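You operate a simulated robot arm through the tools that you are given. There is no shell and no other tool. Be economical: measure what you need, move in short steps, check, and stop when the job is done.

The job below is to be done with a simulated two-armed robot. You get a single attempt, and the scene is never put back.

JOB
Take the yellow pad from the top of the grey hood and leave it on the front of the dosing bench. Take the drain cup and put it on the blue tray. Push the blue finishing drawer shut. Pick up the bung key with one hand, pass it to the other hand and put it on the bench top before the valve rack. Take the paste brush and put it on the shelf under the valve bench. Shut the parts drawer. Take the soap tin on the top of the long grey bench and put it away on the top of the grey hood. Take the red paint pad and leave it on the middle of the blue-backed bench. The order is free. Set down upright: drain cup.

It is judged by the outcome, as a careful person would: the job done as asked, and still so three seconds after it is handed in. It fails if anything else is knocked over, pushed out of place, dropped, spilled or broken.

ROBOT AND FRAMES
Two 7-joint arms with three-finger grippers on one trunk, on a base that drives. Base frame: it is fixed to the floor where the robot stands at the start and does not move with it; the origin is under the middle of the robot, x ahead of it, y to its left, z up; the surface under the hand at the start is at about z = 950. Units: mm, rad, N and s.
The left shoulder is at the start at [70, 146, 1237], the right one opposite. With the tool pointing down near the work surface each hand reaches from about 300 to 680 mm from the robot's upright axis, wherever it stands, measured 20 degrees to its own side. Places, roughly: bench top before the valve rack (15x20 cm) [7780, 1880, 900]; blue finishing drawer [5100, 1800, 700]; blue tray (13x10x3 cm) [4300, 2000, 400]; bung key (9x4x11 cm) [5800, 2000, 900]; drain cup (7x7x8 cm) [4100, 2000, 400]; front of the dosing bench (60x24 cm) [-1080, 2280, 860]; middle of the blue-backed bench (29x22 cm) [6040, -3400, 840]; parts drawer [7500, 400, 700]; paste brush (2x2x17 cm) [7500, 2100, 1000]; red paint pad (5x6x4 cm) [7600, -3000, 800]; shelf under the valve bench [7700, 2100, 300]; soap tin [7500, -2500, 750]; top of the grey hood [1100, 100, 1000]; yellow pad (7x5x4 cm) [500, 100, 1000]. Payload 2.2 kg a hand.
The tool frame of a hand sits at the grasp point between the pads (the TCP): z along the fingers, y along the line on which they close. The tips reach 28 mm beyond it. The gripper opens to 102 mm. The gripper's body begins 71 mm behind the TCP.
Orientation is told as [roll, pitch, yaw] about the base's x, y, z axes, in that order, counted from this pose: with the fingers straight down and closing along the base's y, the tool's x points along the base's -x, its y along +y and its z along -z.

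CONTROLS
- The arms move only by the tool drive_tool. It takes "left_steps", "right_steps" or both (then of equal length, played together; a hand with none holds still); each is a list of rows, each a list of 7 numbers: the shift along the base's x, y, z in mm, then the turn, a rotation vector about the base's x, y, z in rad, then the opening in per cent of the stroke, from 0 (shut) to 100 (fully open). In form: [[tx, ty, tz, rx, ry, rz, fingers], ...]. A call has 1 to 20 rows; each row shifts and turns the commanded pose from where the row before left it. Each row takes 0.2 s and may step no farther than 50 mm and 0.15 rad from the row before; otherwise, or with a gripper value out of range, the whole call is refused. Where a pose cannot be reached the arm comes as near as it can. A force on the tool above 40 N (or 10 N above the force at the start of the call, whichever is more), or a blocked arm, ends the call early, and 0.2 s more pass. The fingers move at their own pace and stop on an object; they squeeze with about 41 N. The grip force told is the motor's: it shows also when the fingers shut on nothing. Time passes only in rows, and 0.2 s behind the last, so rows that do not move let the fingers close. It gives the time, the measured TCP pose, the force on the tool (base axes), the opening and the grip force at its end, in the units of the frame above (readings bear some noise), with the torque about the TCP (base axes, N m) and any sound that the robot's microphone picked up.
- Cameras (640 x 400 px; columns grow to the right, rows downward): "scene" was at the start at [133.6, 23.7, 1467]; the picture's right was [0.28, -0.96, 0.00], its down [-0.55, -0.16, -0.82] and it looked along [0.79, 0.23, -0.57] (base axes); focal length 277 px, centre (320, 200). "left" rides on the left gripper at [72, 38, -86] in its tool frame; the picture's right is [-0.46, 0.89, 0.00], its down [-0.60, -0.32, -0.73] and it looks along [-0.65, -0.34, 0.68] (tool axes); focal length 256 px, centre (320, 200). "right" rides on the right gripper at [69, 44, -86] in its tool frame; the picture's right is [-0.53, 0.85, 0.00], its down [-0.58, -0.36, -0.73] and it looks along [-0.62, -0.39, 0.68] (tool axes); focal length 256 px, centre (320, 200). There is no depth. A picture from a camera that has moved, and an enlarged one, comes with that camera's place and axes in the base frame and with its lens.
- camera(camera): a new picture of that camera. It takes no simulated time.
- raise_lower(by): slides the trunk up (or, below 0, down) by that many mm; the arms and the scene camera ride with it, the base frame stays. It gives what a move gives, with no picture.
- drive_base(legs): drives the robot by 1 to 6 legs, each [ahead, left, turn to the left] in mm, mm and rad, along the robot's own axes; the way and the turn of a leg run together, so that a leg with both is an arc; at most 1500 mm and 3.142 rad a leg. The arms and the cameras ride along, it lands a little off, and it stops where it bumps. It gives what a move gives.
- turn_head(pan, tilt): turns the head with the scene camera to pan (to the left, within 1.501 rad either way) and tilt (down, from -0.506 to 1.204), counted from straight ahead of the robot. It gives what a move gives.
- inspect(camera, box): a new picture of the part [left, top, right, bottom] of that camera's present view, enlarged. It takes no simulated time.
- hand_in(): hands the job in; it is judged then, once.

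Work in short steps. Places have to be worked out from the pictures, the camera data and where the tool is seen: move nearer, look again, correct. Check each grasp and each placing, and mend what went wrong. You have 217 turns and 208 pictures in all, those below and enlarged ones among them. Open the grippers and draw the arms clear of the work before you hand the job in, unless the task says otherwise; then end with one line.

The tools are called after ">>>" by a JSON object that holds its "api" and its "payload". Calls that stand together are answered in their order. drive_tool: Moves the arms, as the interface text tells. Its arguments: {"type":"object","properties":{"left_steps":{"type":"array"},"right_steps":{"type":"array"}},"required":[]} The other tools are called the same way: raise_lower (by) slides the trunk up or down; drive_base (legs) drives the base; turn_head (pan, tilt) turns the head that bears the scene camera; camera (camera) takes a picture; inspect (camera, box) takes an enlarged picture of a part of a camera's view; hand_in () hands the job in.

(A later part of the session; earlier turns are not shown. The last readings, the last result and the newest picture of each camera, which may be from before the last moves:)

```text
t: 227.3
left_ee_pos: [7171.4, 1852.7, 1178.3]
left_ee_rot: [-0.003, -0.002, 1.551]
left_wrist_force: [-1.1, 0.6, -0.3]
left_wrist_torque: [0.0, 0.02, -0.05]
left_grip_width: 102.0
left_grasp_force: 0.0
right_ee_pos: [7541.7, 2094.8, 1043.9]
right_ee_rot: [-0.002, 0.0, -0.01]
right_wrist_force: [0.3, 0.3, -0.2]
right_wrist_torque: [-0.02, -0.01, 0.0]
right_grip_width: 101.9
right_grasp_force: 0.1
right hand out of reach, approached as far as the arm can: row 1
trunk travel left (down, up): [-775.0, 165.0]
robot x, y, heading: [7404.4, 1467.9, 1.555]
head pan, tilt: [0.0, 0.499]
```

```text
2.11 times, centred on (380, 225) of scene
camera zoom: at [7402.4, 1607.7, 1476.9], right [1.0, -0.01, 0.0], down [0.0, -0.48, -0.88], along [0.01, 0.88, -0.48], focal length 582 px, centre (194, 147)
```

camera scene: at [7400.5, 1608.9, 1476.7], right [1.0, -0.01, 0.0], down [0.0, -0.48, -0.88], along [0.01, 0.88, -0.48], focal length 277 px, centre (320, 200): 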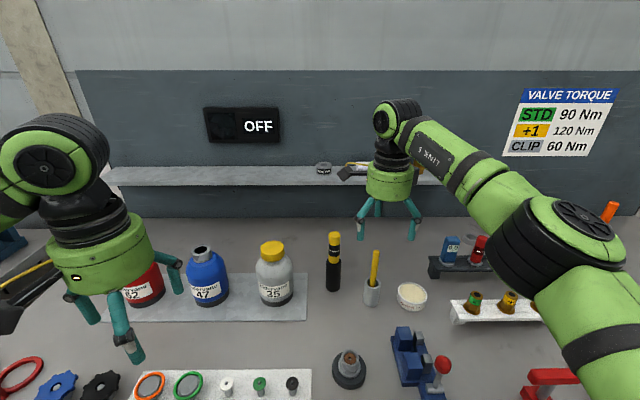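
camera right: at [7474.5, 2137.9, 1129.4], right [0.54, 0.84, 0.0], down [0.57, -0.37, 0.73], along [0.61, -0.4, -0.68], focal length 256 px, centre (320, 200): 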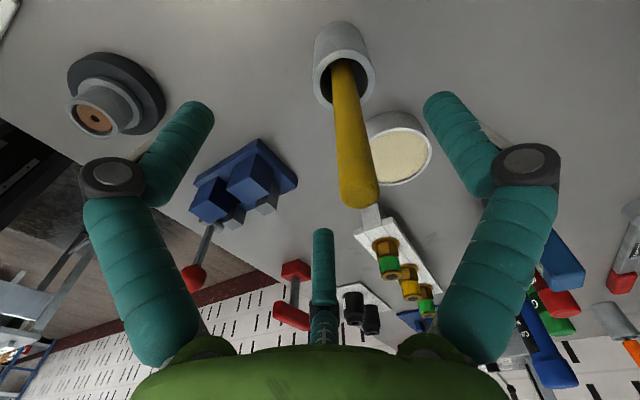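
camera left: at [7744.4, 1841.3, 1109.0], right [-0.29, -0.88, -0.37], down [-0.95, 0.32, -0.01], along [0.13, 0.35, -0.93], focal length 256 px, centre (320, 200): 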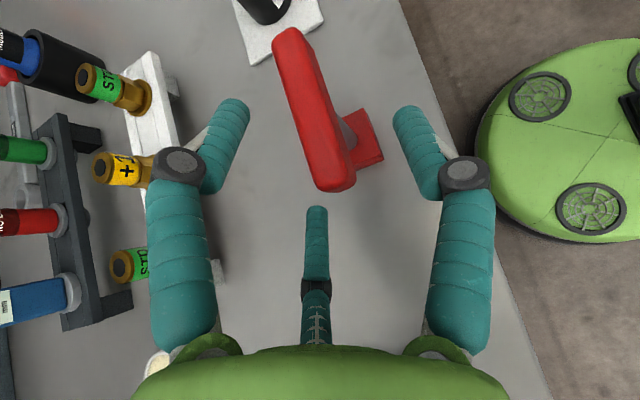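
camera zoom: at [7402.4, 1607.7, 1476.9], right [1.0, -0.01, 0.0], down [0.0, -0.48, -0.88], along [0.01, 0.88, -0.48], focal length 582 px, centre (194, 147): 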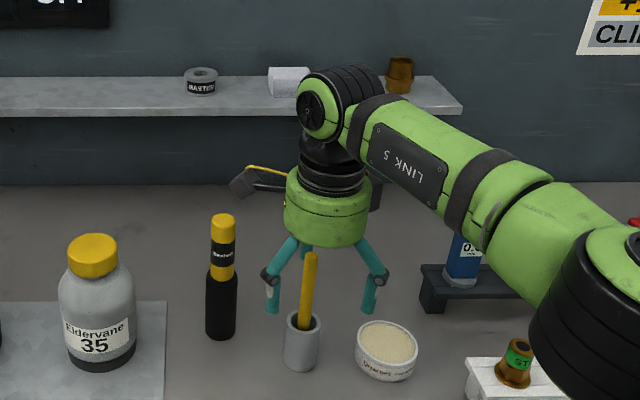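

The hand is 18 mm short in y. I try to close that with the arm.

>>> {"api": "drive_tool", "payload": {"right_steps": [[0, 9, 0, 0, 0, 0, 100], [0, 9, 0, 0, 0, 0, 100]]}}

>>> {"api": "camera", "payload": {"camera": "right"}}

```text
t: 227.9
left_ee_pos: [7170.0, 1851.8, 1179.3]
left_ee_rot: [-0.004, -0.002, 1.554]
left_wrist_force: [0.3, 0.0, -0.4]
left_wrist_torque: [0.01, -0.03, 0.01]
left_grip_width: 102.1
left_grasp_force: 0.0
right_ee_pos: [7541.9, 2111.7, 1044.2]
right_ee_rot: [-0.002, 0.001, -0.01]
right_wrist_force: [0.0, 0.4, -0.5]
right_wrist_torque: [0.02, 0.01, 0.0]
right_grip_width: 102.0
right_grasp_force: 0.0
trunk travel left (down, up): [-775.0, 165.0]
robot x, y, heading: [7401.0, 1465.4, 1.556]
head pan, tilt: [0.0, 0.499]
```

```text
90 pictures are left
camera right: at [7473.9, 2155.8, 1129.8], right [0.54, 0.84, 0.0], down [0.57, -0.37, 0.73], along [0.61, -0.4, -0.68], focal length 256 px, centre (320, 200)
```

right: 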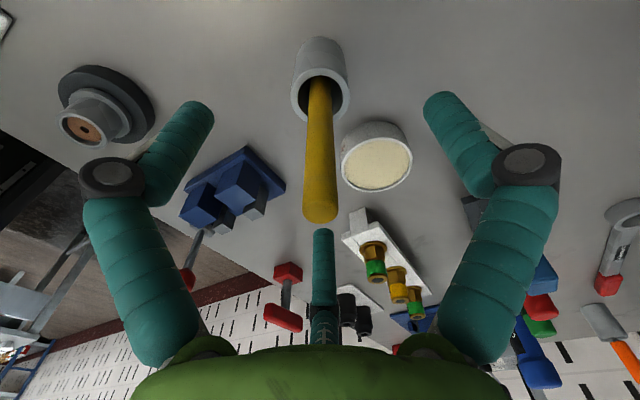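

Centred. I close on the brush.

>>> {"api": "drive_tool", "payload": {"right_steps": [[0, 0, -7, 0, 0, 0, 80], [0, 0, 0, 0, 0, 0, 45], [0, 0, 0, 0, 0, 0, 20], [0, 0, 0, 0, 0, 0, 5], [0, 0, 0, 0, 0, 0, 5]]}}

>>> {"api": "camera", "payload": {"camera": "right"}}

```text
t: 229.2
left_ee_pos: [7172.1, 1851.7, 1178.7]
left_ee_rot: [-0.003, -0.002, 1.553]
left_wrist_force: [0.6, -0.1, -0.8]
left_wrist_torque: [-0.02, 0.04, 0.01]
left_grip_width: 102.2
left_grasp_force: 0.2
right_ee_pos: [7546.1, 2113.4, 1037.4]
right_ee_rot: [-0.003, 0.001, -0.011]
right_wrist_force: [-0.6, -0.3, 0.4]
right_wrist_torque: [0.02, -0.01, 0.01]
right_grip_width: 14.2
right_grasp_force: 40.3
trunk travel left (down, up): [-775.0, 165.0]
robot x, y, heading: [7404.4, 1465.5, 1.556]
head pan, tilt: [0.0, 0.499]
```

```text
89 pictures are left
camera right: at [7476.8, 2155.7, 1122.5], right [0.54, 0.84, 0.0], down [0.57, -0.37, 0.73], along [0.61, -0.4, -0.68], focal length 256 px, centre (320, 200)
```

right: 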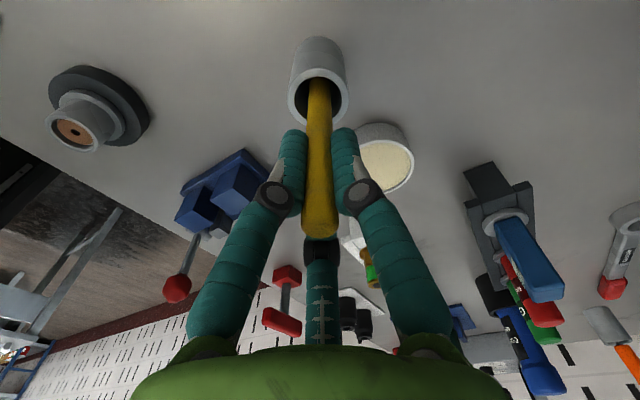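

Gripped. I lift it straight up out of the pot.

>>> {"api": "drive_tool", "payload": {"right_steps": [[0, 0, 15, 0, 0, 0, 5], [0, 0, 20, 0, 0, 0, 5], [0, 0, 25, 0, 0, 0, 5], [0, 0, 25, 0, 0, 0, 5], [0, 0, 25, 0, 0, 0, 5]]}}

>>> {"api": "camera", "payload": {"camera": "right"}}

>>> {"api": "inspect", "payload": {"camera": "scene", "box": [290, 130, 470, 320]}}

```text
t: 230.3
left_ee_pos: [7170.5, 1851.5, 1179.8]
left_ee_rot: [-0.004, 0.0, 1.551]
left_wrist_force: [0.0, -0.3, 0.3]
left_wrist_torque: [-0.02, -0.02, 0.01]
left_grip_width: 102.0
left_grasp_force: 0.0
right_ee_pos: [7545.3, 2100.0, 1145.7]
right_ee_rot: [0.0, -0.001, -0.009]
right_wrist_force: [-0.3, -0.1, -1.3]
right_wrist_torque: [-0.01, -0.01, 0.03]
right_grip_width: 13.9
right_grasp_force: 40.5
right hand out of reach, approached as far as the arm can: row 3, 4, 5
trunk travel left (down, up): [-775.0, 165.0]
robot x, y, heading: [7401.8, 1466.6, 1.556]
head pan, tilt: [0.0, 0.499]
```

```text
88 pictures are left
camera right: at [7477.9, 2142.5, 1232.1], right [0.54, 0.84, 0.0], down [0.57, -0.37, 0.73], along [0.61, -0.4, -0.68], focal length 256 px, centre (320, 200)
```

right: 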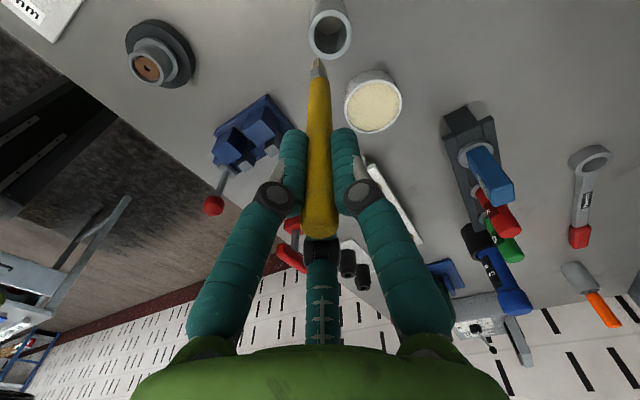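

```text
2.11 times, centred on (380, 225) of scene
camera zoom: at [7402.3, 1606.2, 1476.9], right [1.0, -0.01, 0.0], down [0.0, -0.48, -0.88], along [0.01, 0.88, -0.48], focal length 582 px, centre (194, 147)
```

zoom: 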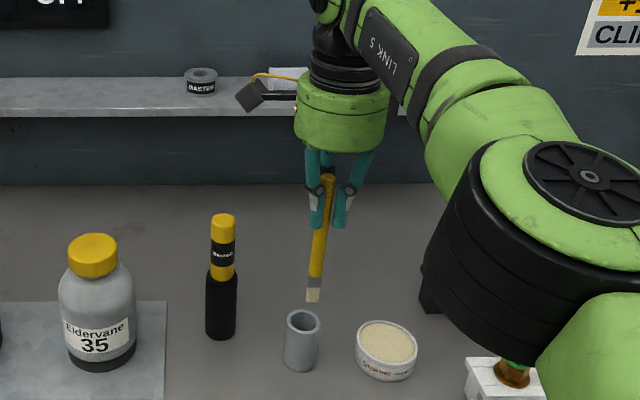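

The brush is out and the pot is undisturbed. I retract it back over the bench edge, rising slightly.

>>> {"api": "drive_tool", "payload": {"right_steps": [[-5, -35, 10, 0, 0, 0, 5], [-5, -40, 10, 0, 0, 0, 5], [-5, -40, 10, 0, 0, 0, 5], [-5, -40, 10, 0, 0, 0, 5], [0, -45, 5, 0, 0, 0, 5], [0, -45, 0, 0, 0, 0, 5], [0, -45, 0, 0, 0, 0, 5]]}}

>>> {"api": "drive_base", "payload": {"legs": [[-380, 0, 0]]}}

>>> {"api": "raise_lower", "payload": {"by": -400}}

>>> {"api": "turn_head", "payload": {"pan": -0.5, "tilt": 0.5}}

>>> {"api": "camera", "payload": {"camera": "scene"}}

```text
t: 231.9
left_ee_pos: [7171.3, 1852.0, 1177.5]
left_ee_rot: [0.0, -0.002, 1.552]
left_wrist_force: [0.2, 0.0, 0.5]
left_wrist_torque: [0.0, 0.0, 0.03]
left_grip_width: 102.0
left_grasp_force: 0.0
right_ee_pos: [7546.4, 2101.0, 1145.5]
right_ee_rot: [-0.003, 0.0, -0.01]
right_wrist_force: [0.1, 0.6, 0.0]
right_wrist_torque: [-0.01, -0.02, -0.02]
right_grip_width: 13.6
right_grasp_force: 39.8
right hand out of reach, approached as far as the arm can: row 1, 2, 3, 4, 5, 6, 7
trunk travel left (down, up): [-775.0, 165.0]
robot x, y, heading: [7404.8, 1469.4, 1.559]
head pan, tilt: [0.0, 0.499]
```

```text
t: 234.4
left_ee_pos: [7169.1, 1473.7, 1179.2]
left_ee_rot: [-0.005, 0.0, 1.543]
left_wrist_force: [0.0, 0.0, -0.3]
left_wrist_torque: [-0.04, -0.02, -0.03]
left_grip_width: 101.9
left_grasp_force: 0.0
right_ee_pos: [7546.1, 1719.2, 1142.9]
right_ee_rot: [-0.003, 0.001, -0.019]
right_wrist_force: [0.3, 1.2, 0.0]
right_wrist_torque: [0.03, -0.01, -0.02]
right_grip_width: 13.1
right_grasp_force: 39.8
trunk travel left (down, up): [-775.0, 165.0]
robot x, y, heading: [7396.3, 1084.3, 1.551]
head pan, tilt: [0.0, 0.499]
```

```text
t: 238.2
left_ee_pos: [7168.8, 1472.9, 778.4]
left_ee_rot: [-0.002, -0.001, 1.543]
left_wrist_force: [-0.2, 0.5, -0.5]
left_wrist_torque: [0.04, 0.02, -0.02]
left_grip_width: 102.1
left_grasp_force: 0.0
right_ee_pos: [7546.3, 1719.5, 744.4]
right_ee_rot: [-0.002, 0.0, -0.019]
right_wrist_force: [-0.1, 0.1, -0.7]
right_wrist_torque: [0.04, 0.01, 0.01]
right_grip_width: 12.5
right_grasp_force: 39.3
trunk travel left (down, up): [-375.0, 565.0]
robot x, y, heading: [7397.2, 1085.4, 1.55]
head pan, tilt: [0.0, 0.499]
```

```text
t: 239.1
left_ee_pos: [7168.8, 1473.6, 778.8]
left_ee_rot: [-0.002, -0.001, 1.544]
left_wrist_force: [-1.5, 0.1, -0.9]
left_wrist_torque: [-0.01, -0.01, -0.03]
left_grip_width: 101.8
left_grasp_force: 0.1
right_ee_pos: [7546.8, 1717.2, 744.7]
right_ee_rot: [-0.002, -0.001, -0.02]
right_wrist_force: [-0.2, 0.3, -0.7]
right_wrist_torque: [0.0, 0.01, 0.0]
right_grip_width: 12.5
right_grasp_force: 38.8
trunk travel left (down, up): [-375.0, 565.0]
robot x, y, heading: [7395.3, 1084.2, 1.55]
head pan, tilt: [-0.499, 0.499]
```

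```text
86 pictures are left
camera scene: at [7441.6, 1214.4, 1076.9], right [0.87, -0.5, 0.0], down [-0.24, -0.42, -0.88], along [0.44, 0.76, -0.48], focal length 277 px, centre (320, 200)
```

scene: 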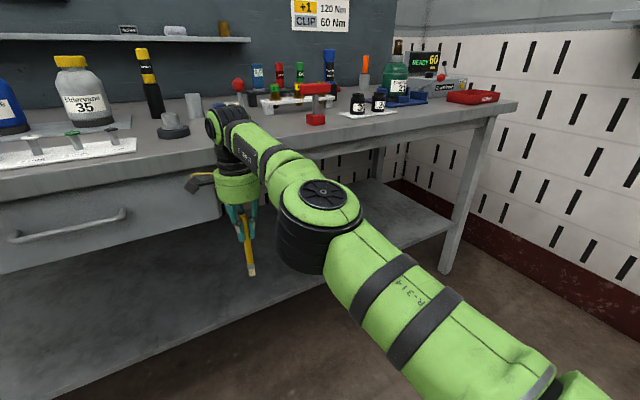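

The right arm seems stuck at a reach limit. I test a small move back toward the robot.

>>> {"api": "drive_tool", "payload": {"right_steps": [[0, -30, 0, 0, 0, 0, 5], [0, -30, 0, 0, 0, 0, 5]]}}

```text
t: 239.7
left_ee_pos: [7168.8, 1473.2, 779.5]
left_ee_rot: [-0.003, 0.0, 1.543]
left_wrist_force: [0.2, 0.6, -0.4]
left_wrist_torque: [0.02, 0.0, 0.03]
left_grip_width: 101.8
left_grasp_force: 0.1
right_ee_pos: [7547.1, 1719.5, 744.2]
right_ee_rot: [-0.003, 0.0, -0.02]
right_wrist_force: [-1.0, -0.7, -0.6]
right_wrist_torque: [0.01, -0.03, -0.03]
right_grip_width: 12.6
right_grasp_force: 39.4
right hand out of reach, approached as far as the arm can: row 1, 2
trunk travel left (down, up): [-375.0, 565.0]
robot x, y, heading: [7394.7, 1089.5, 1.554]
head pan, tilt: [-0.499, 0.499]
```

>>> {"api": "drive_tool", "payload": {"right_steps": [[0, 0, -30, 0, 0, 0, 5], [0, 0, -40, 0, 0, 0, 5], [0, -20, -30, 0, 0, 0, 5]]}}

```text
t: 240.5
left_ee_pos: [7169.1, 1473.7, 779.0]
left_ee_rot: [-0.001, -0.001, 1.543]
left_wrist_force: [1.0, -0.4, 1.0]
left_wrist_torque: [-0.01, -0.01, -0.03]
left_grip_width: 101.9
left_grasp_force: 0.1
right_ee_pos: [7540.8, 1728.8, 645.3]
right_ee_rot: [-0.002, -0.001, -0.022]
right_wrist_force: [0.7, 0.3, -0.1]
right_wrist_torque: [0.0, 0.0, 0.0]
right_grip_width: 12.7
right_grasp_force: 38.8
right hand out of reach, approached as far as the arm can: row 1, 2, 3
trunk travel left (down, up): [-375.0, 565.0]
robot x, y, heading: [7397.7, 1087.2, 1.547]
head pan, tilt: [-0.499, 0.499]
```

>>> {"api": "drive_tool", "payload": {"right_steps": [[0, -30, 0, 0, 0, 0, 5], [0, -40, 0, 0, 0, 0, 5], [0, -40, 0, 0, 0, 0, 5]]}}

>>> {"api": "camera", "payload": {"camera": "scene"}}

```text
t: 241.3
left_ee_pos: [7169.9, 1472.6, 779.6]
left_ee_rot: [-0.003, -0.003, 1.543]
left_wrist_force: [-0.1, 0.2, 0.6]
left_wrist_torque: [0.0, -0.02, 0.0]
left_grip_width: 102.1
left_grasp_force: 0.1
right_ee_pos: [7536.8, 1727.4, 647.6]
right_ee_rot: [-0.001, -0.001, -0.019]
right_wrist_force: [0.4, 0.0, 1.0]
right_wrist_torque: [0.0, -0.02, 0.03]
right_grip_width: 13.0
right_grasp_force: 39.2
right hand out of reach, approached as far as the arm can: row 1, 2, 3
trunk travel left (down, up): [-375.0, 565.0]
robot x, y, heading: [7392.1, 1086.8, 1.547]
head pan, tilt: [-0.499, 0.499]
```

```text
85 pictures are left
camera scene: at [7441.7, 1214.3, 1076.9], right [0.87, -0.5, 0.0], down [-0.24, -0.42, -0.88], along [0.44, 0.76, -0.48], focal length 277 px, centre (320, 200)
```

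scene: 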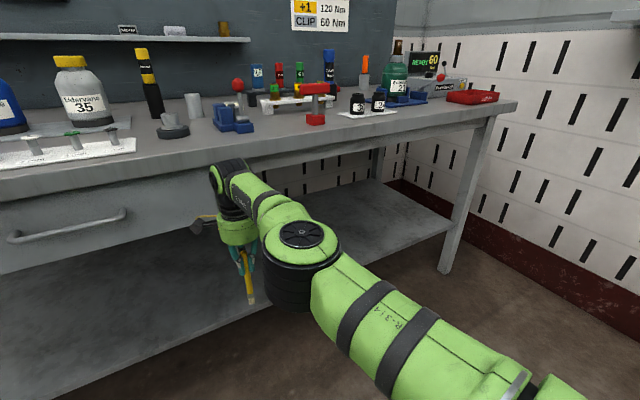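

>>> {"api": "drive_tool", "payload": {"right_steps": [[0, -20, -10, 0, 0, 0.14, 5], [10, -20, -10, 0, 0, 0.14, 5], [10, -20, 0, 0, 0, 0.14, 5], [10, -30, 0, 0, 0, 0.14, 5]]}}

```text
t: 242.3
left_ee_pos: [7168.9, 1471.9, 779.0]
left_ee_rot: [-0.002, -0.002, 1.543]
left_wrist_force: [0.1, -0.2, 0.4]
left_wrist_torque: [0.01, 0.01, 0.0]
left_grip_width: 102.0
left_grasp_force: 0.0
right_ee_pos: [7558.3, 1730.7, 628.7]
right_ee_rot: [-0.005, 0.001, 0.542]
right_wrist_force: [-0.2, 0.7, -0.7]
right_wrist_torque: [0.03, 0.02, 0.01]
right_grip_width: 12.8
right_grasp_force: 38.8
right hand out of reach, approached as far as the arm can: row 1, 2, 3, 4
trunk travel left (down, up): [-375.0, 565.0]
robot x, y, heading: [7396.1, 1088.6, 1.554]
head pan, tilt: [-0.499, 0.499]
```

>>> {"api": "drive_tool", "payload": {"right_steps": [[30, -35, 0, 0, 0, 0.1, 5], [30, -35, 0, 0, 0, 0.1, 5], [30, -35, 0, 0, 0, 0.1, 5], [30, -35, 0, 0, 0, 0.1, 5], [0, -45, 0, 0, 0, 0.1, 5], [0, -45, 0, 0, 0, 0.1, 5]]}}

```text
t: 243.7
left_ee_pos: [7170.3, 1472.3, 779.2]
left_ee_rot: [0.0, -0.001, 1.542]
left_wrist_force: [-0.2, -0.5, 0.7]
left_wrist_torque: [0.01, 0.06, 0.02]
left_grip_width: 102.0
left_grasp_force: 0.1
right_ee_pos: [7707.9, 1724.2, 630.5]
right_ee_rot: [0.0, 0.004, 1.141]
right_wrist_force: [0.3, -0.8, -0.3]
right_wrist_torque: [0.01, 0.02, 0.01]
right_grip_width: 12.7
right_grasp_force: 39.3
right hand out of reach, approached as far as the arm can: row 1, 2, 3, 4, 5, 6
trunk travel left (down, up): [-375.0, 565.0]
robot x, y, heading: [7396.3, 1083.5, 1.555]
head pan, tilt: [-0.499, 0.499]
```

The arm is straightened out and doesn't fold radially. I try a forward tilt of the hand (needed anyway for laying the brush) to bend it.

>>> {"api": "drive_tool", "payload": {"right_steps": [[0, -30, 0, 0.13, 0, 0, 5], [0, -30, 0, 0.13, 0, 0, 5], [0, -30, 0, 0.13, 0, 0, 5], [0, -30, 0, 0.13, 0, 0, 5]]}}

>>> {"api": "camera", "payload": {"camera": "scene"}}

```text
t: 244.7
left_ee_pos: [7169.5, 1472.8, 778.7]
left_ee_rot: [-0.002, 0.0, 1.543]
left_wrist_force: [0.0, 0.8, 0.0]
left_wrist_torque: [-0.02, 0.01, 0.0]
left_grip_width: 102.0
left_grasp_force: 0.1
right_ee_pos: [7777.0, 1793.8, 624.7]
right_ee_rot: [0.183, -0.367, 1.108]
right_wrist_force: [0.3, 0.4, -0.4]
right_wrist_torque: [-0.02, 0.02, -0.02]
right_grip_width: 12.3
right_grasp_force: 39.2
right hand out of reach, approached as far as the arm can: row 1, 2, 3, 4
trunk travel left (down, up): [-375.0, 565.0]
robot x, y, heading: [7396.1, 1086.1, 1.553]
head pan, tilt: [-0.499, 0.499]
```

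```text
84 pictures are left
camera scene: at [7442.9, 1214.6, 1076.8], right [0.87, -0.5, 0.0], down [-0.24, -0.42, -0.88], along [0.44, 0.76, -0.48], focal length 277 px, centre (320, 200)
```

scene: 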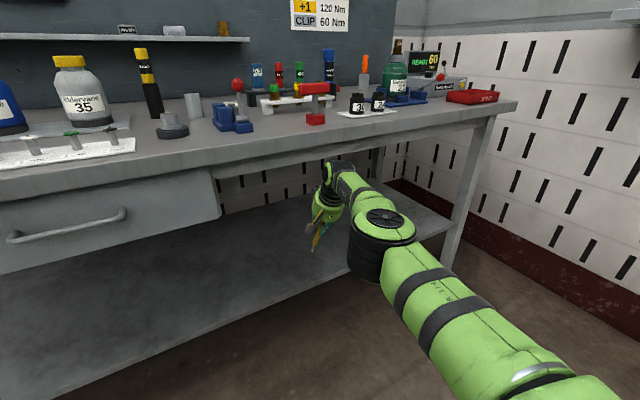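

>>> {"api": "drive_tool", "payload": {"right_steps": [[-40, -15, 0, 0, 0, 0, 5], [-40, -15, 0, 0, 0, 0, 5], [-40, -15, 0, 0, 0, 0, 5], [-40, -15, 0, 0, 0, 0, 5]]}}

```text
t: 245.7
left_ee_pos: [7170.2, 1473.0, 779.1]
left_ee_rot: [-0.002, -0.001, 1.543]
left_wrist_force: [0.6, 0.8, 0.1]
left_wrist_torque: [-0.03, 0.04, -0.03]
left_grip_width: 101.8
left_grasp_force: 0.0
right_ee_pos: [7746.0, 1802.5, 625.1]
right_ee_rot: [0.182, -0.374, 1.109]
right_wrist_force: [-0.3, 1.1, -0.5]
right_wrist_torque: [0.0, 0.05, 0.04]
right_grip_width: 12.2
right_grasp_force: 39.7
right hand out of reach, approached as far as the arm can: row 1, 2, 3, 4
trunk travel left (down, up): [-375.0, 565.0]
robot x, y, heading: [7399.0, 1086.2, 1.553]
head pan, tilt: [-0.499, 0.499]
```

I suspect the commanded pose has run far inside while the arm stayed stretched. I move the command outward again to bring it back to the real pose.

>>> {"api": "drive_tool", "payload": {"right_steps": [[0, 45, 0, 0, 0, 0, 5], [0, 45, 0, 0, 0, 0, 5], [0, 45, 0, 0, 0, 0, 5], [0, 45, 0, 0, 0, 0, 5]]}}

```text
t: 246.7
left_ee_pos: [7168.7, 1472.4, 778.2]
left_ee_rot: [-0.004, 0.001, 1.542]
left_wrist_force: [-0.5, -0.5, -0.4]
left_wrist_torque: [0.02, 0.0, 0.02]
left_grip_width: 101.8
left_grasp_force: 0.2
right_ee_pos: [7728.2, 1807.9, 620.4]
right_ee_rot: [0.183, -0.375, 1.11]
right_wrist_force: [0.0, -1.0, 0.5]
right_wrist_torque: [0.01, 0.0, -0.04]
right_grip_width: 12.5
right_grasp_force: 39.3
right hand out of reach, approached as far as the arm can: row 1, 2, 3, 4
trunk travel left (down, up): [-375.0, 565.0]
robot x, y, heading: [7399.0, 1086.5, 1.547]
head pan, tilt: [-0.499, 0.499]
```

>>> {"api": "drive_tool", "payload": {"right_steps": [[0, 45, 0, 0, 0, 0, 5], [0, 45, 0, 0, 0, 0, 5], [0, 45, 0, 0, 0, 0, 5], [0, 45, 0, 0, 0, 0, 5], [0, 45, 0, 0, 0, 0, 5], [0, 45, 0, 0, 0, 0, 5], [0, 45, 0, 0, 0, 0, 5], [0, 45, 0, 0, 0, 0, 5], [0, 45, 0, 0, 0, 0, 5], [0, 45, 0, 0, 0, 0, 5], [0, 45, 0, 0, 0, 0, 5], [0, 45, 0, 0, 0, 0, 5]]}}

```text
t: 249.3
left_ee_pos: [7168.9, 1473.6, 778.8]
left_ee_rot: [-0.002, -0.002, 1.543]
left_wrist_force: [-0.3, 0.7, -0.4]
left_wrist_torque: [0.01, 0.0, 0.01]
left_grip_width: 101.9
left_grasp_force: 0.0
right_ee_pos: [7727.1, 1808.4, 619.7]
right_ee_rot: [0.183, -0.375, 1.11]
right_wrist_force: [0.0, -0.4, 0.1]
right_wrist_torque: [-0.04, 0.01, -0.05]
right_grip_width: 12.5
right_grasp_force: 39.2
right hand out of reach, approached as far as the arm can: row 1, 2, 3, 4, 5, 6, 7, 8, 9, 10, 11, 12
trunk travel left (down, up): [-375.0, 565.0]
robot x, y, heading: [7397.4, 1087.5, 1.555]
head pan, tilt: [-0.499, 0.499]
```

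>>> {"api": "drive_tool", "payload": {"right_steps": [[0, 45, 0, 0, 0, 0, 5], [0, 45, 0, 0, 0, 0, 5], [0, 45, 0, 0, 0, 0, 5], [0, 45, 0, 0, 0, 0, 5], [0, 45, 0, 0, 0, 0, 5], [0, 40, 0, 0, 0, 0, 5]]}}

```text
t: 250.7
left_ee_pos: [7169.7, 1472.9, 778.2]
left_ee_rot: [0.0, -0.001, 1.543]
left_wrist_force: [-1.3, 0.4, -0.8]
left_wrist_torque: [-0.04, -0.01, 0.02]
left_grip_width: 102.0
left_grasp_force: 0.1
right_ee_pos: [7728.2, 1807.2, 620.8]
right_ee_rot: [0.184, -0.375, 1.109]
right_wrist_force: [-0.1, 0.6, 0.1]
right_wrist_torque: [0.01, -0.03, 0.02]
right_grip_width: 12.5
right_grasp_force: 38.8
right hand out of reach, approached as far as the arm can: row 1, 2, 3, 4, 5, 6
trunk travel left (down, up): [-375.0, 565.0]
robot x, y, heading: [7394.8, 1087.4, 1.552]
head pan, tilt: [-0.499, 0.499]
```

>>> {"api": "drive_tool", "payload": {"right_steps": [[0, 0, 25, -0.1, 0, 0, 5], [0, 0, 25, -0.1, 0, 0, 5], [0, 0, 25, -0.1, 0, 0, 5], [0, 0, 25, -0.1, 0, 0, 5]]}}

>>> {"api": "camera", "payload": {"camera": "scene"}}

```text
t: 251.7
left_ee_pos: [7168.4, 1472.9, 778.4]
left_ee_rot: [-0.003, -0.002, 1.542]
left_wrist_force: [-0.4, -0.5, -0.6]
left_wrist_torque: [-0.03, 0.0, -0.03]
left_grip_width: 102.0
left_grasp_force: 0.0
right_ee_pos: [7680.2, 1728.3, 706.8]
right_ee_rot: [0.008, -0.014, 1.144]
right_wrist_force: [0.3, 0.4, -0.3]
right_wrist_torque: [0.0, 0.01, 0.01]
right_grip_width: 12.6
right_grasp_force: 39.1
right hand out of reach, approached as far as the arm can: row 1, 2, 3, 4
trunk travel left (down, up): [-375.0, 565.0]
robot x, y, heading: [7396.7, 1088.3, 1.555]
head pan, tilt: [-0.499, 0.499]
```

```text
83 pictures are left
camera scene: at [7441.3, 1213.6, 1077.0], right [0.87, -0.5, 0.0], down [-0.24, -0.41, -0.88], along [0.44, 0.76, -0.48], focal length 277 px, centre (320, 200)
```

scene: 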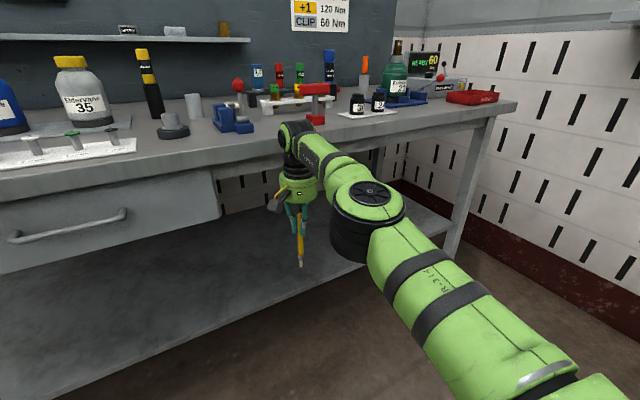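

>>> {"api": "drive_tool", "payload": {"right_steps": [[-40, 0, 0, 0, 0, 0, 5], [-40, 0, 0, 0, 0, 0, 5], [-40, 0, 0, 0, 0, 0, 5]]}}

>>> {"api": "drive_tool", "payload": {"right_steps": [[0, -15, 0, 0, 0, 0.05, 5], [0, -15, 0, 0, 0, 0.05, 5], [0, -15, 0, 0, 0, 0.05, 5]]}}

```text
t: 252.5
left_ee_pos: [7168.3, 1471.8, 778.1]
left_ee_rot: [-0.004, -0.002, 1.544]
left_wrist_force: [0.2, 0.1, -0.8]
left_wrist_torque: [-0.02, 0.02, 0.01]
left_grip_width: 102.2
left_grasp_force: 0.0
right_ee_pos: [7561.5, 1729.4, 705.1]
right_ee_rot: [0.009, -0.013, 1.145]
right_wrist_force: [-0.1, -0.2, -0.8]
right_wrist_torque: [0.03, 0.01, -0.02]
right_grip_width: 12.4
right_grasp_force: 39.1
trunk travel left (down, up): [-375.0, 565.0]
robot x, y, heading: [7394.5, 1085.3, 1.552]
head pan, tilt: [-0.499, 0.499]
```

```text
t: 253.3
left_ee_pos: [7167.9, 1472.2, 778.7]
left_ee_rot: [-0.002, -0.002, 1.543]
left_wrist_force: [0.5, -0.3, 0.4]
left_wrist_torque: [0.02, 0.0, 0.0]
left_grip_width: 102.1
left_grasp_force: 0.0
right_ee_pos: [7556.9, 1727.4, 709.1]
right_ee_rot: [0.009, -0.011, 1.296]
right_wrist_force: [-0.2, -1.5, 0.6]
right_wrist_torque: [0.01, 0.0, 0.0]
right_grip_width: 12.4
right_grasp_force: 38.7
right hand out of reach, approached as far as the arm can: row 1, 2, 3
trunk travel left (down, up): [-375.0, 565.0]
robot x, y, heading: [7394.3, 1085.7, 1.552]
head pan, tilt: [-0.499, 0.499]
```

>>> {"api": "drive_tool", "payload": {"right_steps": [[0, 20, -10, 0, 0, 0, 5], [0, 20, -10, 0, 0, 0, 5], [0, 20, -10, 0, 0, 0, 5]]}}

>>> {"api": "drive_tool", "payload": {"right_steps": [[0, 0, 40, 0, 0, 0, 5], [0, 0, 40, 0, 0, 0, 5], [0, 0, 40, 0, 0, 0, 5]]}}

```text
t: 254.1
left_ee_pos: [7168.9, 1473.1, 777.8]
left_ee_rot: [-0.001, -0.003, 1.544]
left_wrist_force: [0.0, 0.4, 0.1]
left_wrist_torque: [-0.01, 0.02, 0.01]
left_grip_width: 102.2
left_grasp_force: 0.0
right_ee_pos: [7557.9, 1731.5, 687.4]
right_ee_rot: [0.008, -0.015, 1.293]
right_wrist_force: [-0.9, -0.9, 0.9]
right_wrist_torque: [-0.02, 0.0, -0.01]
right_grip_width: 12.6
right_grasp_force: 39.1
right hand out of reach, approached as far as the arm can: row 1, 2, 3
trunk travel left (down, up): [-375.0, 565.0]
robot x, y, heading: [7398.8, 1086.3, 1.546]
head pan, tilt: [-0.499, 0.499]
```

```text
t: 254.9
left_ee_pos: [7169.4, 1472.6, 778.7]
left_ee_rot: [-0.001, -0.001, 1.543]
left_wrist_force: [0.6, -0.6, 0.5]
left_wrist_torque: [-0.04, 0.01, -0.01]
left_grip_width: 101.9
left_grasp_force: 0.1
right_ee_pos: [7562.8, 1709.2, 802.9]
right_ee_rot: [0.01, -0.014, 1.296]
right_wrist_force: [-0.4, 0.3, -0.3]
right_wrist_torque: [-0.01, 0.0, 0.05]
right_grip_width: 12.6
right_grasp_force: 39.4
right hand out of reach, approached as far as the arm can: row 1, 2, 3
trunk travel left (down, up): [-375.0, 565.0]
robot x, y, heading: [7396.2, 1086.2, 1.553]
head pan, tilt: [-0.499, 0.499]
```

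>>> {"api": "drive_tool", "payload": {"right_steps": [[45, 0, -20, 0, 0, 0, 5], [45, 0, -20, 0, 0, 0, 5], [45, 0, -20, 0, 0, 0, 5], [45, 0, -20, 0, 0, 0, 5], [45, -10, 0, 0, 0, 0, 5], [-45, 0, 0, 0, 0, 0, 5], [-45, 0, 0, 0, 0, 0, 5], [-45, 0, 0, 0, 0, 0, 5], [-45, 0, 0, 0, 0, 0, 5], [-45, 0, 0, 0, 0, 0, 5], [-45, 0, 0, 0, 0, 0, 5]]}}

>>> {"api": "drive_tool", "payload": {"right_steps": [[0, -15, 0, 0, 0, 0, 5], [0, -15, 0, 0, 0, 0, 5], [0, -15, 0, 0, 0, 0, 5]]}}

```text
t: 257.3
left_ee_pos: [7168.0, 1472.6, 778.7]
left_ee_rot: [-0.004, -0.002, 1.544]
left_wrist_force: [-0.8, 0.2, -0.1]
left_wrist_torque: [-0.01, -0.01, 0.0]
left_grip_width: 102.1
left_grasp_force: 0.0
right_ee_pos: [7506.7, 1703.3, 731.7]
right_ee_rot: [0.008, -0.015, 1.293]
right_wrist_force: [0.9, 0.4, -0.5]
right_wrist_torque: [-0.03, 0.01, 0.0]
right_grip_width: 12.5
right_grasp_force: 39.3
right hand out of reach, approached as far as the arm can: row 1, 2, 4
trunk travel left (down, up): [-375.0, 565.0]
robot x, y, heading: [7397.6, 1087.3, 1.552]
head pan, tilt: [-0.499, 0.499]
```

```text
t: 258.1
left_ee_pos: [7168.3, 1471.9, 778.8]
left_ee_rot: [-0.002, -0.003, 1.542]
left_wrist_force: [-0.3, -0.4, -0.5]
left_wrist_torque: [0.0, -0.04, -0.02]
left_grip_width: 101.8
left_grasp_force: 0.1
right_ee_pos: [7506.9, 1657.8, 732.4]
right_ee_rot: [0.009, -0.014, 1.293]
right_wrist_force: [0.0, 0.3, -0.1]
right_wrist_torque: [0.01, -0.02, -0.04]
right_grip_width: 12.5
right_grasp_force: 39.2
trunk travel left (down, up): [-375.0, 565.0]
robot x, y, heading: [7397.4, 1091.7, 1.549]
head pan, tilt: [-0.499, 0.499]
```

Unstuck. I fold the arm back in and turn the hand to the yaw used for forward tilting.

>>> {"api": "drive_tool", "payload": {"right_steps": [[0, -40, 0, 0, 0, -0.1, 5], [0, -40, 0, 0, 0, -0.1, 5], [0, -40, 0, 0, 0, -0.12, 5], [0, -40, 0, 0, 0, -0.14, 5], [0, 0, 0, 0, 0, -0.14, 5], [0, 0, 0, 0, 0, -0.14, 5], [0, 0, 0, 0, 0, -0.14, 5], [0, 0, 0, 0, 0, -0.14, 5], [0, 0, 0, 0, 0, -0.14, 5], [0, 0, 0, 0, 0, -0.14, 5]]}}

>>> {"api": "drive_base", "payload": {"legs": [[0, -180, 0.02]]}}

>>> {"api": "turn_head", "payload": {"pan": -0.2, "tilt": 0.55}}

>>> {"api": "camera", "payload": {"camera": "scene"}}

```text
t: 260.3
left_ee_pos: [7169.8, 1472.5, 779.1]
left_ee_rot: [-0.002, -0.002, 1.542]
left_wrist_force: [0.4, -0.3, -0.4]
left_wrist_torque: [-0.03, -0.02, 0.0]
left_grip_width: 102.2
left_grasp_force: 0.0
right_ee_pos: [7506.3, 1499.7, 734.5]
right_ee_rot: [0.008, -0.012, -0.008]
right_wrist_force: [-0.3, 0.2, -0.6]
right_wrist_torque: [0.01, 0.0, -0.01]
right_grip_width: 12.6
right_grasp_force: 38.7
trunk travel left (down, up): [-375.0, 565.0]
robot x, y, heading: [7397.5, 1088.1, 1.549]
head pan, tilt: [-0.499, 0.499]
```

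```text
t: 261.8
left_ee_pos: [7339.0, 1466.2, 779.0]
left_ee_rot: [-0.002, -0.002, 1.565]
left_wrist_force: [0.2, -0.2, 0.8]
left_wrist_torque: [-0.01, 0.05, -0.02]
left_grip_width: 101.8
left_grasp_force: 0.0
right_ee_pos: [7676.9, 1499.9, 733.9]
right_ee_rot: [0.01, -0.012, 0.016]
right_wrist_force: [0.4, 0.3, -0.7]
right_wrist_torque: [0.02, 0.0, 0.02]
right_grip_width: 12.4
right_grasp_force: 39.4
trunk travel left (down, up): [-375.0, 565.0]
robot x, y, heading: [7574.2, 1085.6, 1.57]
head pan, tilt: [-0.499, 0.499]
```

```text
t: 262.6
left_ee_pos: [7339.7, 1466.0, 777.8]
left_ee_rot: [-0.003, -0.001, 1.566]
left_wrist_force: [-0.4, 0.6, 0.3]
left_wrist_torque: [0.03, 0.0, 0.02]
left_grip_width: 102.1
left_grasp_force: 0.0
right_ee_pos: [7676.0, 1500.5, 733.7]
right_ee_rot: [0.009, -0.014, 0.016]
right_wrist_force: [0.7, -0.2, -0.3]
right_wrist_torque: [0.01, 0.03, -0.05]
right_grip_width: 12.6
right_grasp_force: 39.2
trunk travel left (down, up): [-375.0, 565.0]
robot x, y, heading: [7578.9, 1083.9, 1.569]
head pan, tilt: [-0.201, 0.55]
```

```text
82 pictures are left
camera scene: at [7591.9, 1221.7, 1072.3], right [0.98, -0.2, 0.0], down [-0.1, -0.51, -0.85], along [0.17, 0.84, -0.52], focal length 277 px, centre (320, 200)
```

scene: 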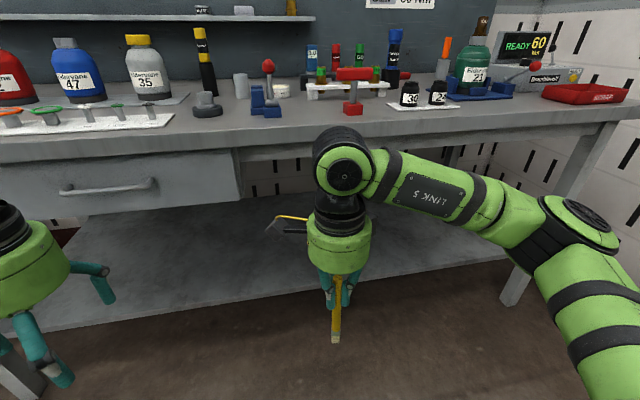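

The shelf is free here. I tilt the hand forward about 75° so that the brush points ahead nearly level.

>>> {"api": "drive_tool", "payload": {"right_steps": [[0, 15, 0, 0.131, 0, 0, 5], [0, 15, 0, 0.131, 0, 0, 5], [0, 15, 0, 0.131, 0, 0, 5], [0, 15, 0, 0.131, 0, 0, 5], [0, 15, 0, 0.131, 0, 0, 5], [0, 15, 0, 0.131, 0, 0, 5], [0, 15, 0, 0.131, 0, 0, 5], [0, 15, 0, 0.131, 0, 0, 5], [0, 15, 0, 0.131, 0, 0, 5], [0, 15, 0, 0.131, 0, 0, 5]]}}

>>> {"api": "raise_lower", "payload": {"by": -300}}

>>> {"api": "camera", "payload": {"camera": "scene"}}

```text
t: 264.8
left_ee_pos: [7336.4, 1466.2, 778.3]
left_ee_rot: [-0.005, -0.003, 1.567]
left_wrist_force: [-0.7, 0.5, 0.1]
left_wrist_torque: [0.0, -0.08, 0.03]
left_grip_width: 101.8
left_grasp_force: 0.1
right_ee_pos: [7672.8, 1650.1, 735.7]
right_ee_rot: [1.321, -0.018, -0.006]
right_wrist_force: [1.2, -0.8, -2.9]
right_wrist_torque: [0.21, -0.02, 0.09]
right_grip_width: 12.4
right_grasp_force: 38.7
trunk travel left (down, up): [-375.0, 565.0]
robot x, y, heading: [7575.1, 1087.5, 1.574]
head pan, tilt: [-0.201, 0.55]
```

```text
t: 267.8
left_ee_pos: [7339.4, 1465.7, 478.7]
left_ee_rot: [-0.002, -0.002, 1.565]
left_wrist_force: [0.4, -0.5, 0.4]
left_wrist_torque: [0.02, 0.01, -0.03]
left_grip_width: 102.0
left_grasp_force: 0.1
right_ee_pos: [7677.0, 1651.2, 433.4]
right_ee_rot: [1.321, -0.019, -0.009]
right_wrist_force: [0.8, -0.2, -1.2]
right_wrist_torque: [-0.01, -0.03, 0.0]
right_grip_width: 12.7
right_grasp_force: 39.5
trunk travel left (down, up): [-75.0, 865.0]
robot x, y, heading: [7573.1, 1083.0, 1.572]
head pan, tilt: [-0.201, 0.55]
```

```text
81 pictures are left
camera scene: at [7591.8, 1221.6, 772.3], right [0.98, -0.2, 0.0], down [-0.1, -0.51, -0.85], along [0.17, 0.84, -0.52], focal length 277 px, centre (320, 200)
```

scene: 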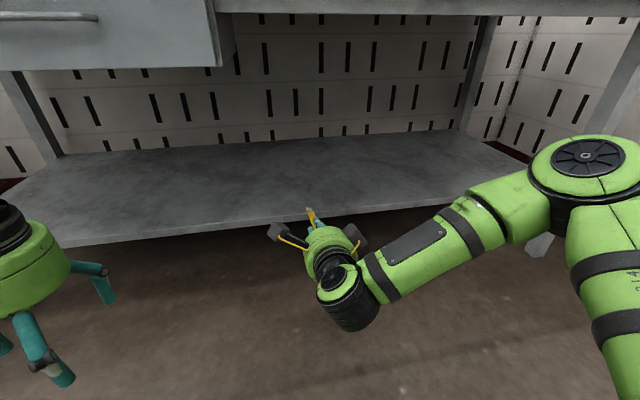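

The shelf surface works out at z≈368, front edge y≈1805. I raise the brush 20 mm and drive ahead 230.

>>> {"api": "drive_tool", "payload": {"right_steps": [[0, 0, 20, 0, 0, 0, 5]]}}

>>> {"api": "drive_base", "payload": {"legs": [[225, 0, 0]]}}

>>> {"api": "camera", "payload": {"camera": "scene"}}

>>> {"api": "camera", "payload": {"camera": "right"}}

```text
t: 268.2
left_ee_pos: [7338.0, 1465.9, 479.0]
left_ee_rot: [0.0, -0.001, 1.565]
left_wrist_force: [0.0, -0.3, 0.4]
left_wrist_torque: [-0.04, -0.02, 0.02]
left_grip_width: 101.9
left_grasp_force: 0.1
right_ee_pos: [7676.6, 1651.3, 452.9]
right_ee_rot: [1.319, -0.018, -0.007]
right_wrist_force: [0.1, -0.4, -0.3]
right_wrist_torque: [-0.01, -0.02, 0.02]
right_grip_width: 12.6
right_grasp_force: 39.9
trunk travel left (down, up): [-75.0, 865.0]
robot x, y, heading: [7574.9, 1085.8, 1.572]
head pan, tilt: [-0.201, 0.55]
```

```text
t: 269.9
left_ee_pos: [7341.3, 1685.8, 477.1]
left_ee_rot: [-0.004, -0.001, 1.561]
left_wrist_force: [0.1, -0.2, -0.6]
left_wrist_torque: [0.03, -0.05, 0.0]
left_grip_width: 101.8
left_grasp_force: 0.0
right_ee_pos: [7678.6, 1869.7, 453.5]
right_ee_rot: [1.319, -0.02, -0.013]
right_wrist_force: [-0.2, 0.6, 0.5]
right_wrist_torque: [0.01, -0.05, 0.03]
right_grip_width: 12.5
right_grasp_force: 39.3
trunk travel left (down, up): [-75.0, 865.0]
robot x, y, heading: [7573.2, 1303.8, 1.57]
head pan, tilt: [-0.201, 0.55]
```

```text
80 pictures are left
camera scene: at [7592.6, 1441.5, 772.3], right [0.98, -0.2, 0.0], down [-0.11, -0.51, -0.85], along [0.17, 0.83, -0.52], focal length 277 px, centre (320, 200)
```

scene: 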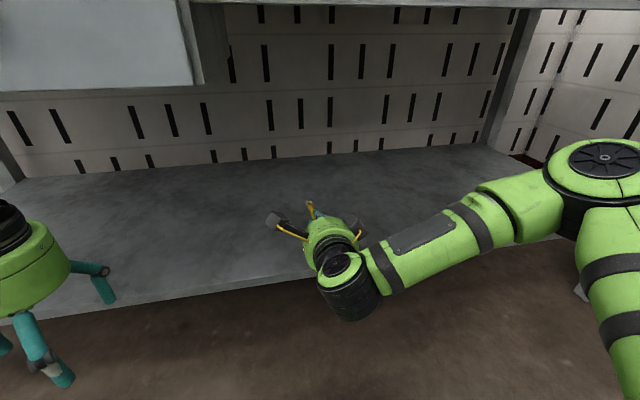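

```text
79 pictures are left
camera right: at [7608.4, 1797.1, 516.2], right [0.52, 0.2, 0.83], down [0.57, -0.81, -0.16], along [0.64, 0.55, -0.54], focal length 256 px, centre (320, 200)
```

right: 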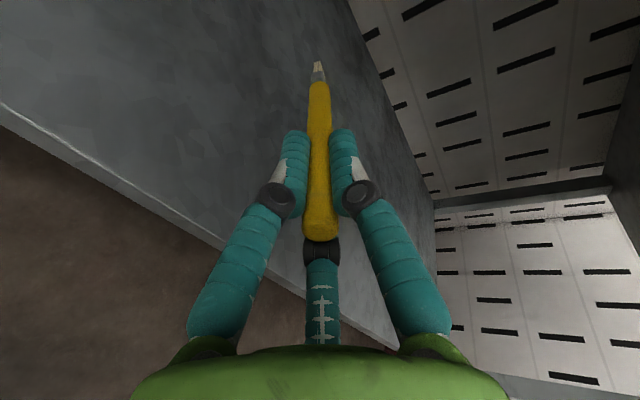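

The brush is above the shelf. I lower it in steps until its end touches.

>>> {"api": "drive_tool", "payload": {"right_steps": [[0, 0, -12, 0, 0, 0, 5], [0, 0, -12, 0, 0, 0, 5], [0, 0, -6, 0, 0, 0, 5]]}}

>>> {"api": "drive_tool", "payload": {"right_steps": [[0, 0, -5, 0, 0, 0, 5], [0, 0, -5, 0, 0, 0, 5]]}}

>>> {"api": "camera", "payload": {"camera": "right"}}

```text
t: 270.7
left_ee_pos: [7341.5, 1686.3, 478.9]
left_ee_rot: [-0.003, -0.001, 1.56]
left_wrist_force: [0.1, -0.5, 1.1]
left_wrist_torque: [-0.02, 0.0, 0.0]
left_grip_width: 102.1
left_grasp_force: 0.1
right_ee_pos: [7680.2, 1870.8, 423.6]
right_ee_rot: [1.319, -0.018, -0.014]
right_wrist_force: [1.0, 0.9, -0.4]
right_wrist_torque: [-0.02, -0.01, -0.04]
right_grip_width: 12.3
right_grasp_force: 39.4
trunk travel left (down, up): [-75.0, 865.0]
robot x, y, heading: [7576.9, 1302.8, 1.568]
head pan, tilt: [-0.201, 0.55]
```

```text
t: 271.3
left_ee_pos: [7340.7, 1686.6, 479.6]
left_ee_rot: [-0.001, -0.001, 1.561]
left_wrist_force: [-0.1, 0.3, -0.1]
left_wrist_torque: [-0.03, 0.0, 0.02]
left_grip_width: 101.8
left_grasp_force: 0.0
right_ee_pos: [7678.9, 1870.9, 413.6]
right_ee_rot: [1.318, -0.018, -0.016]
right_wrist_force: [-0.8, 1.6, 0.1]
right_wrist_torque: [0.0, 0.02, 0.02]
right_grip_width: 12.5
right_grasp_force: 39.2
trunk travel left (down, up): [-75.0, 865.0]
robot x, y, heading: [7577.2, 1303.5, 1.566]
head pan, tilt: [-0.201, 0.55]
```

```text
78 pictures are left
camera right: at [7609.0, 1797.8, 476.0], right [0.52, 0.2, 0.83], down [0.57, -0.81, -0.16], along [0.64, 0.55, -0.54], focal length 256 px, centre (320, 200)
```

right: 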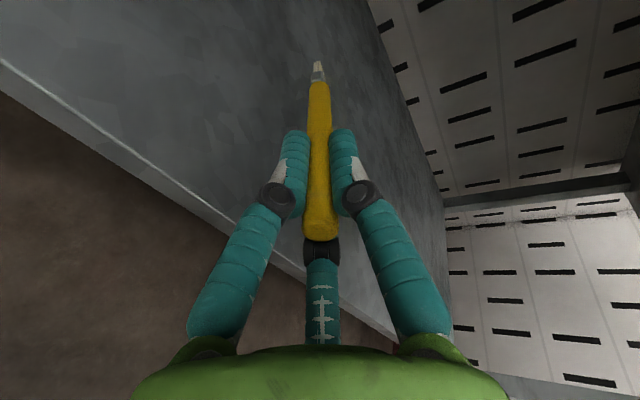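

>>> {"api": "drive_tool", "payload": {"right_steps": [[0, 0, -5, 0, 0, 0, 5], [0, 0, -5, 0, 0, 0, 5]]}}

>>> {"api": "drive_tool", "payload": {"right_steps": [[0, 0, -4, 0, 0, 0, 5], [0, 0, -4, 0, 0, 0, 5]]}}

>>> {"api": "drive_tool", "payload": {"right_steps": [[0, 0, -4, 0, 0, 0, 5], [0, 0, -4, 0, 0, 0, 5]]}}

```text
t: 271.9
left_ee_pos: [7340.9, 1687.3, 478.6]
left_ee_rot: [-0.001, -0.002, 1.561]
left_wrist_force: [0.2, -0.1, -0.1]
left_wrist_torque: [0.02, 0.02, 0.02]
left_grip_width: 102.3
left_grasp_force: 0.1
right_ee_pos: [7678.6, 1870.7, 404.5]
right_ee_rot: [1.321, -0.018, -0.013]
right_wrist_force: [-0.7, -0.8, -0.3]
right_wrist_torque: [-0.02, 0.02, 0.02]
right_grip_width: 12.5
right_grasp_force: 39.0
trunk travel left (down, up): [-75.0, 865.0]
robot x, y, heading: [7573.6, 1306.2, 1.566]
head pan, tilt: [-0.201, 0.55]
```

```text
t: 272.5
left_ee_pos: [7340.9, 1686.2, 479.0]
left_ee_rot: [-0.002, -0.003, 1.56]
left_wrist_force: [0.9, -0.6, -0.3]
left_wrist_torque: [0.0, -0.01, 0.01]
left_grip_width: 102.3
left_grasp_force: 0.0
right_ee_pos: [7678.1, 1871.3, 395.0]
right_ee_rot: [1.321, -0.016, -0.014]
right_wrist_force: [0.2, -1.2, 0.0]
right_wrist_torque: [0.02, 0.0, 0.01]
right_grip_width: 12.7
right_grasp_force: 39.0
trunk travel left (down, up): [-75.0, 865.0]
robot x, y, heading: [7573.4, 1305.4, 1.571]
head pan, tilt: [-0.201, 0.55]
```

```text
t: 273.1
left_ee_pos: [7340.5, 1687.2, 478.2]
left_ee_rot: [0.0, -0.001, 1.562]
left_wrist_force: [-0.3, 0.7, 0.5]
left_wrist_torque: [0.0, 0.02, 0.01]
left_grip_width: 102.1
left_grasp_force: 0.0
right_ee_pos: [7678.3, 1871.1, 387.6]
right_ee_rot: [1.32, -0.017, -0.015]
right_wrist_force: [-0.1, 0.5, 0.5]
right_wrist_torque: [0.03, 0.03, -0.02]
right_grip_width: 12.5
right_grasp_force: 39.0
trunk travel left (down, up): [-75.0, 865.0]
robot x, y, heading: [7576.6, 1303.4, 1.57]
head pan, tilt: [-0.201, 0.55]
```

>>> {"api": "camera", "payload": {"camera": "right"}}

>>> {"api": "inspect", "payload": {"camera": "scene", "box": [240, 170, 440, 320]}}

```text
77 pictures are left
camera right: at [7608.3, 1797.7, 450.1], right [0.52, 0.2, 0.83], down [0.57, -0.81, -0.16], along [0.64, 0.55, -0.54], focal length 256 px, centre (320, 200)
```

right: 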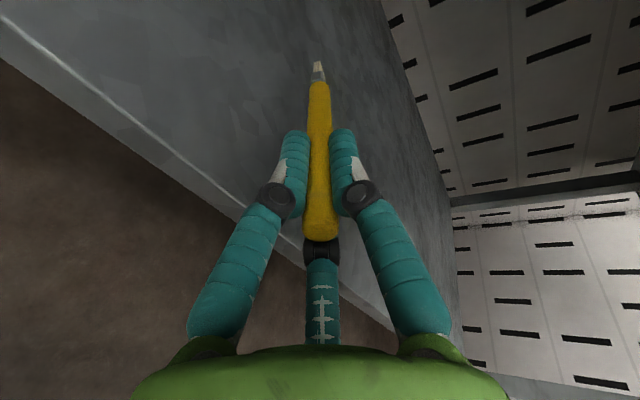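

```text
2.67 times, centred on (340, 245) of scene
camera zoom: at [7592.6, 1441.5, 772.3], right [0.98, -0.2, 0.0], down [-0.11, -0.51, -0.85], along [0.17, 0.83, -0.52], focal length 738 px, centre (267, 80)
```

zoom: 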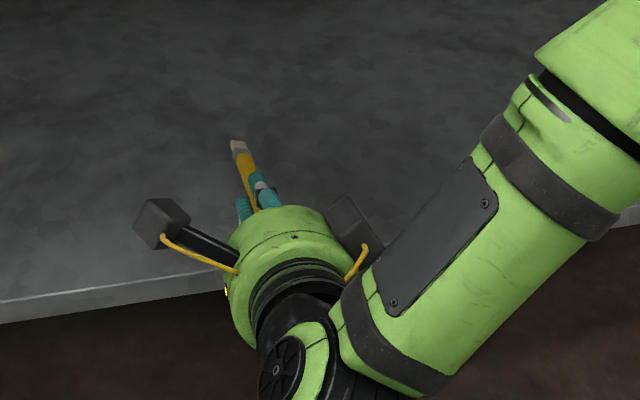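

The shelf edge triangulates to y≈1879, z≈315. I drive ahead 60 more, then lower further.

>>> {"api": "drive_base", "payload": {"legs": [[62, 0, 0]]}}

>>> {"api": "drive_tool", "payload": {"right_steps": [[0, 0, -7, 0, 0, 0, 5], [0, 0, -6, 0, 0, 0, 5]]}}

>>> {"api": "drive_tool", "payload": {"right_steps": [[0, 0, -4, 0, 0, 0, 5], [0, 0, -4, 0, 0, 0, 5]]}}

>>> {"api": "drive_tool", "payload": {"right_steps": [[0, 0, -4, 0, 0, 0, 5], [0, 0, -3, 0, 0, 0, 5]]}}

```text
t: 274.1
left_ee_pos: [7341.8, 1748.5, 479.1]
left_ee_rot: [-0.001, -0.002, 1.561]
left_wrist_force: [-1.0, 0.5, -0.4]
left_wrist_torque: [-0.01, 0.0, -0.02]
left_grip_width: 102.2
left_grasp_force: 0.1
right_ee_pos: [7679.0, 1932.2, 388.2]
right_ee_rot: [1.319, -0.018, -0.013]
right_wrist_force: [0.3, -1.0, 0.6]
right_wrist_torque: [-0.01, 0.03, -0.01]
right_grip_width: 12.6
right_grasp_force: 39.0
trunk travel left (down, up): [-75.0, 865.0]
robot x, y, heading: [7576.6, 1367.3, 1.57]
head pan, tilt: [-0.201, 0.55]
```

```text
t: 274.7
left_ee_pos: [7341.3, 1748.9, 479.4]
left_ee_rot: [-0.003, -0.001, 1.561]
left_wrist_force: [0.2, -0.1, -0.3]
left_wrist_torque: [-0.04, -0.01, 0.01]
left_grip_width: 102.0
left_grasp_force: 0.1
right_ee_pos: [7678.0, 1931.5, 375.0]
right_ee_rot: [1.315, -0.02, -0.019]
right_wrist_force: [0.0, -0.8, -0.6]
right_wrist_torque: [-0.01, 0.0, -0.04]
right_grip_width: 12.6
right_grasp_force: 39.0
trunk travel left (down, up): [-75.0, 865.0]
robot x, y, heading: [7575.5, 1365.4, 1.569]
head pan, tilt: [-0.201, 0.55]
```

```text
t: 275.3
left_ee_pos: [7342.1, 1748.3, 479.4]
left_ee_rot: [-0.002, -0.002, 1.56]
left_wrist_force: [0.2, 0.4, 1.0]
left_wrist_torque: [-0.03, 0.02, -0.01]
left_grip_width: 102.1
left_grasp_force: 0.0
right_ee_pos: [7673.3, 1932.0, 370.1]
right_ee_rot: [1.318, -0.022, -0.02]
right_wrist_force: [-0.4, 0.0, -0.5]
right_wrist_torque: [-0.05, -0.03, -0.02]
right_grip_width: 12.3
right_grasp_force: 38.7
right hand out of reach, approached as far as the arm can: row 1
trunk travel left (down, up): [-75.0, 865.0]
robot x, y, heading: [7577.9, 1365.3, 1.569]
head pan, tilt: [-0.201, 0.55]
```

```text
t: 275.9
left_ee_pos: [7341.3, 1748.3, 478.5]
left_ee_rot: [-0.002, -0.003, 1.559]
left_wrist_force: [-0.5, 0.0, 0.0]
left_wrist_torque: [0.0, 0.03, 0.04]
left_grip_width: 102.1
left_grasp_force: 0.1
right_ee_pos: [7670.7, 1932.9, 364.2]
right_ee_rot: [1.314, -0.018, -0.018]
right_wrist_force: [-0.1, 0.3, -0.2]
right_wrist_torque: [-0.01, -0.02, -0.01]
right_grip_width: 12.4
right_grasp_force: 38.9
right hand out of reach, approached as far as the arm can: row 1
trunk travel left (down, up): [-75.0, 865.0]
robot x, y, heading: [7579.5, 1364.1, 1.563]
head pan, tilt: [-0.201, 0.55]
```

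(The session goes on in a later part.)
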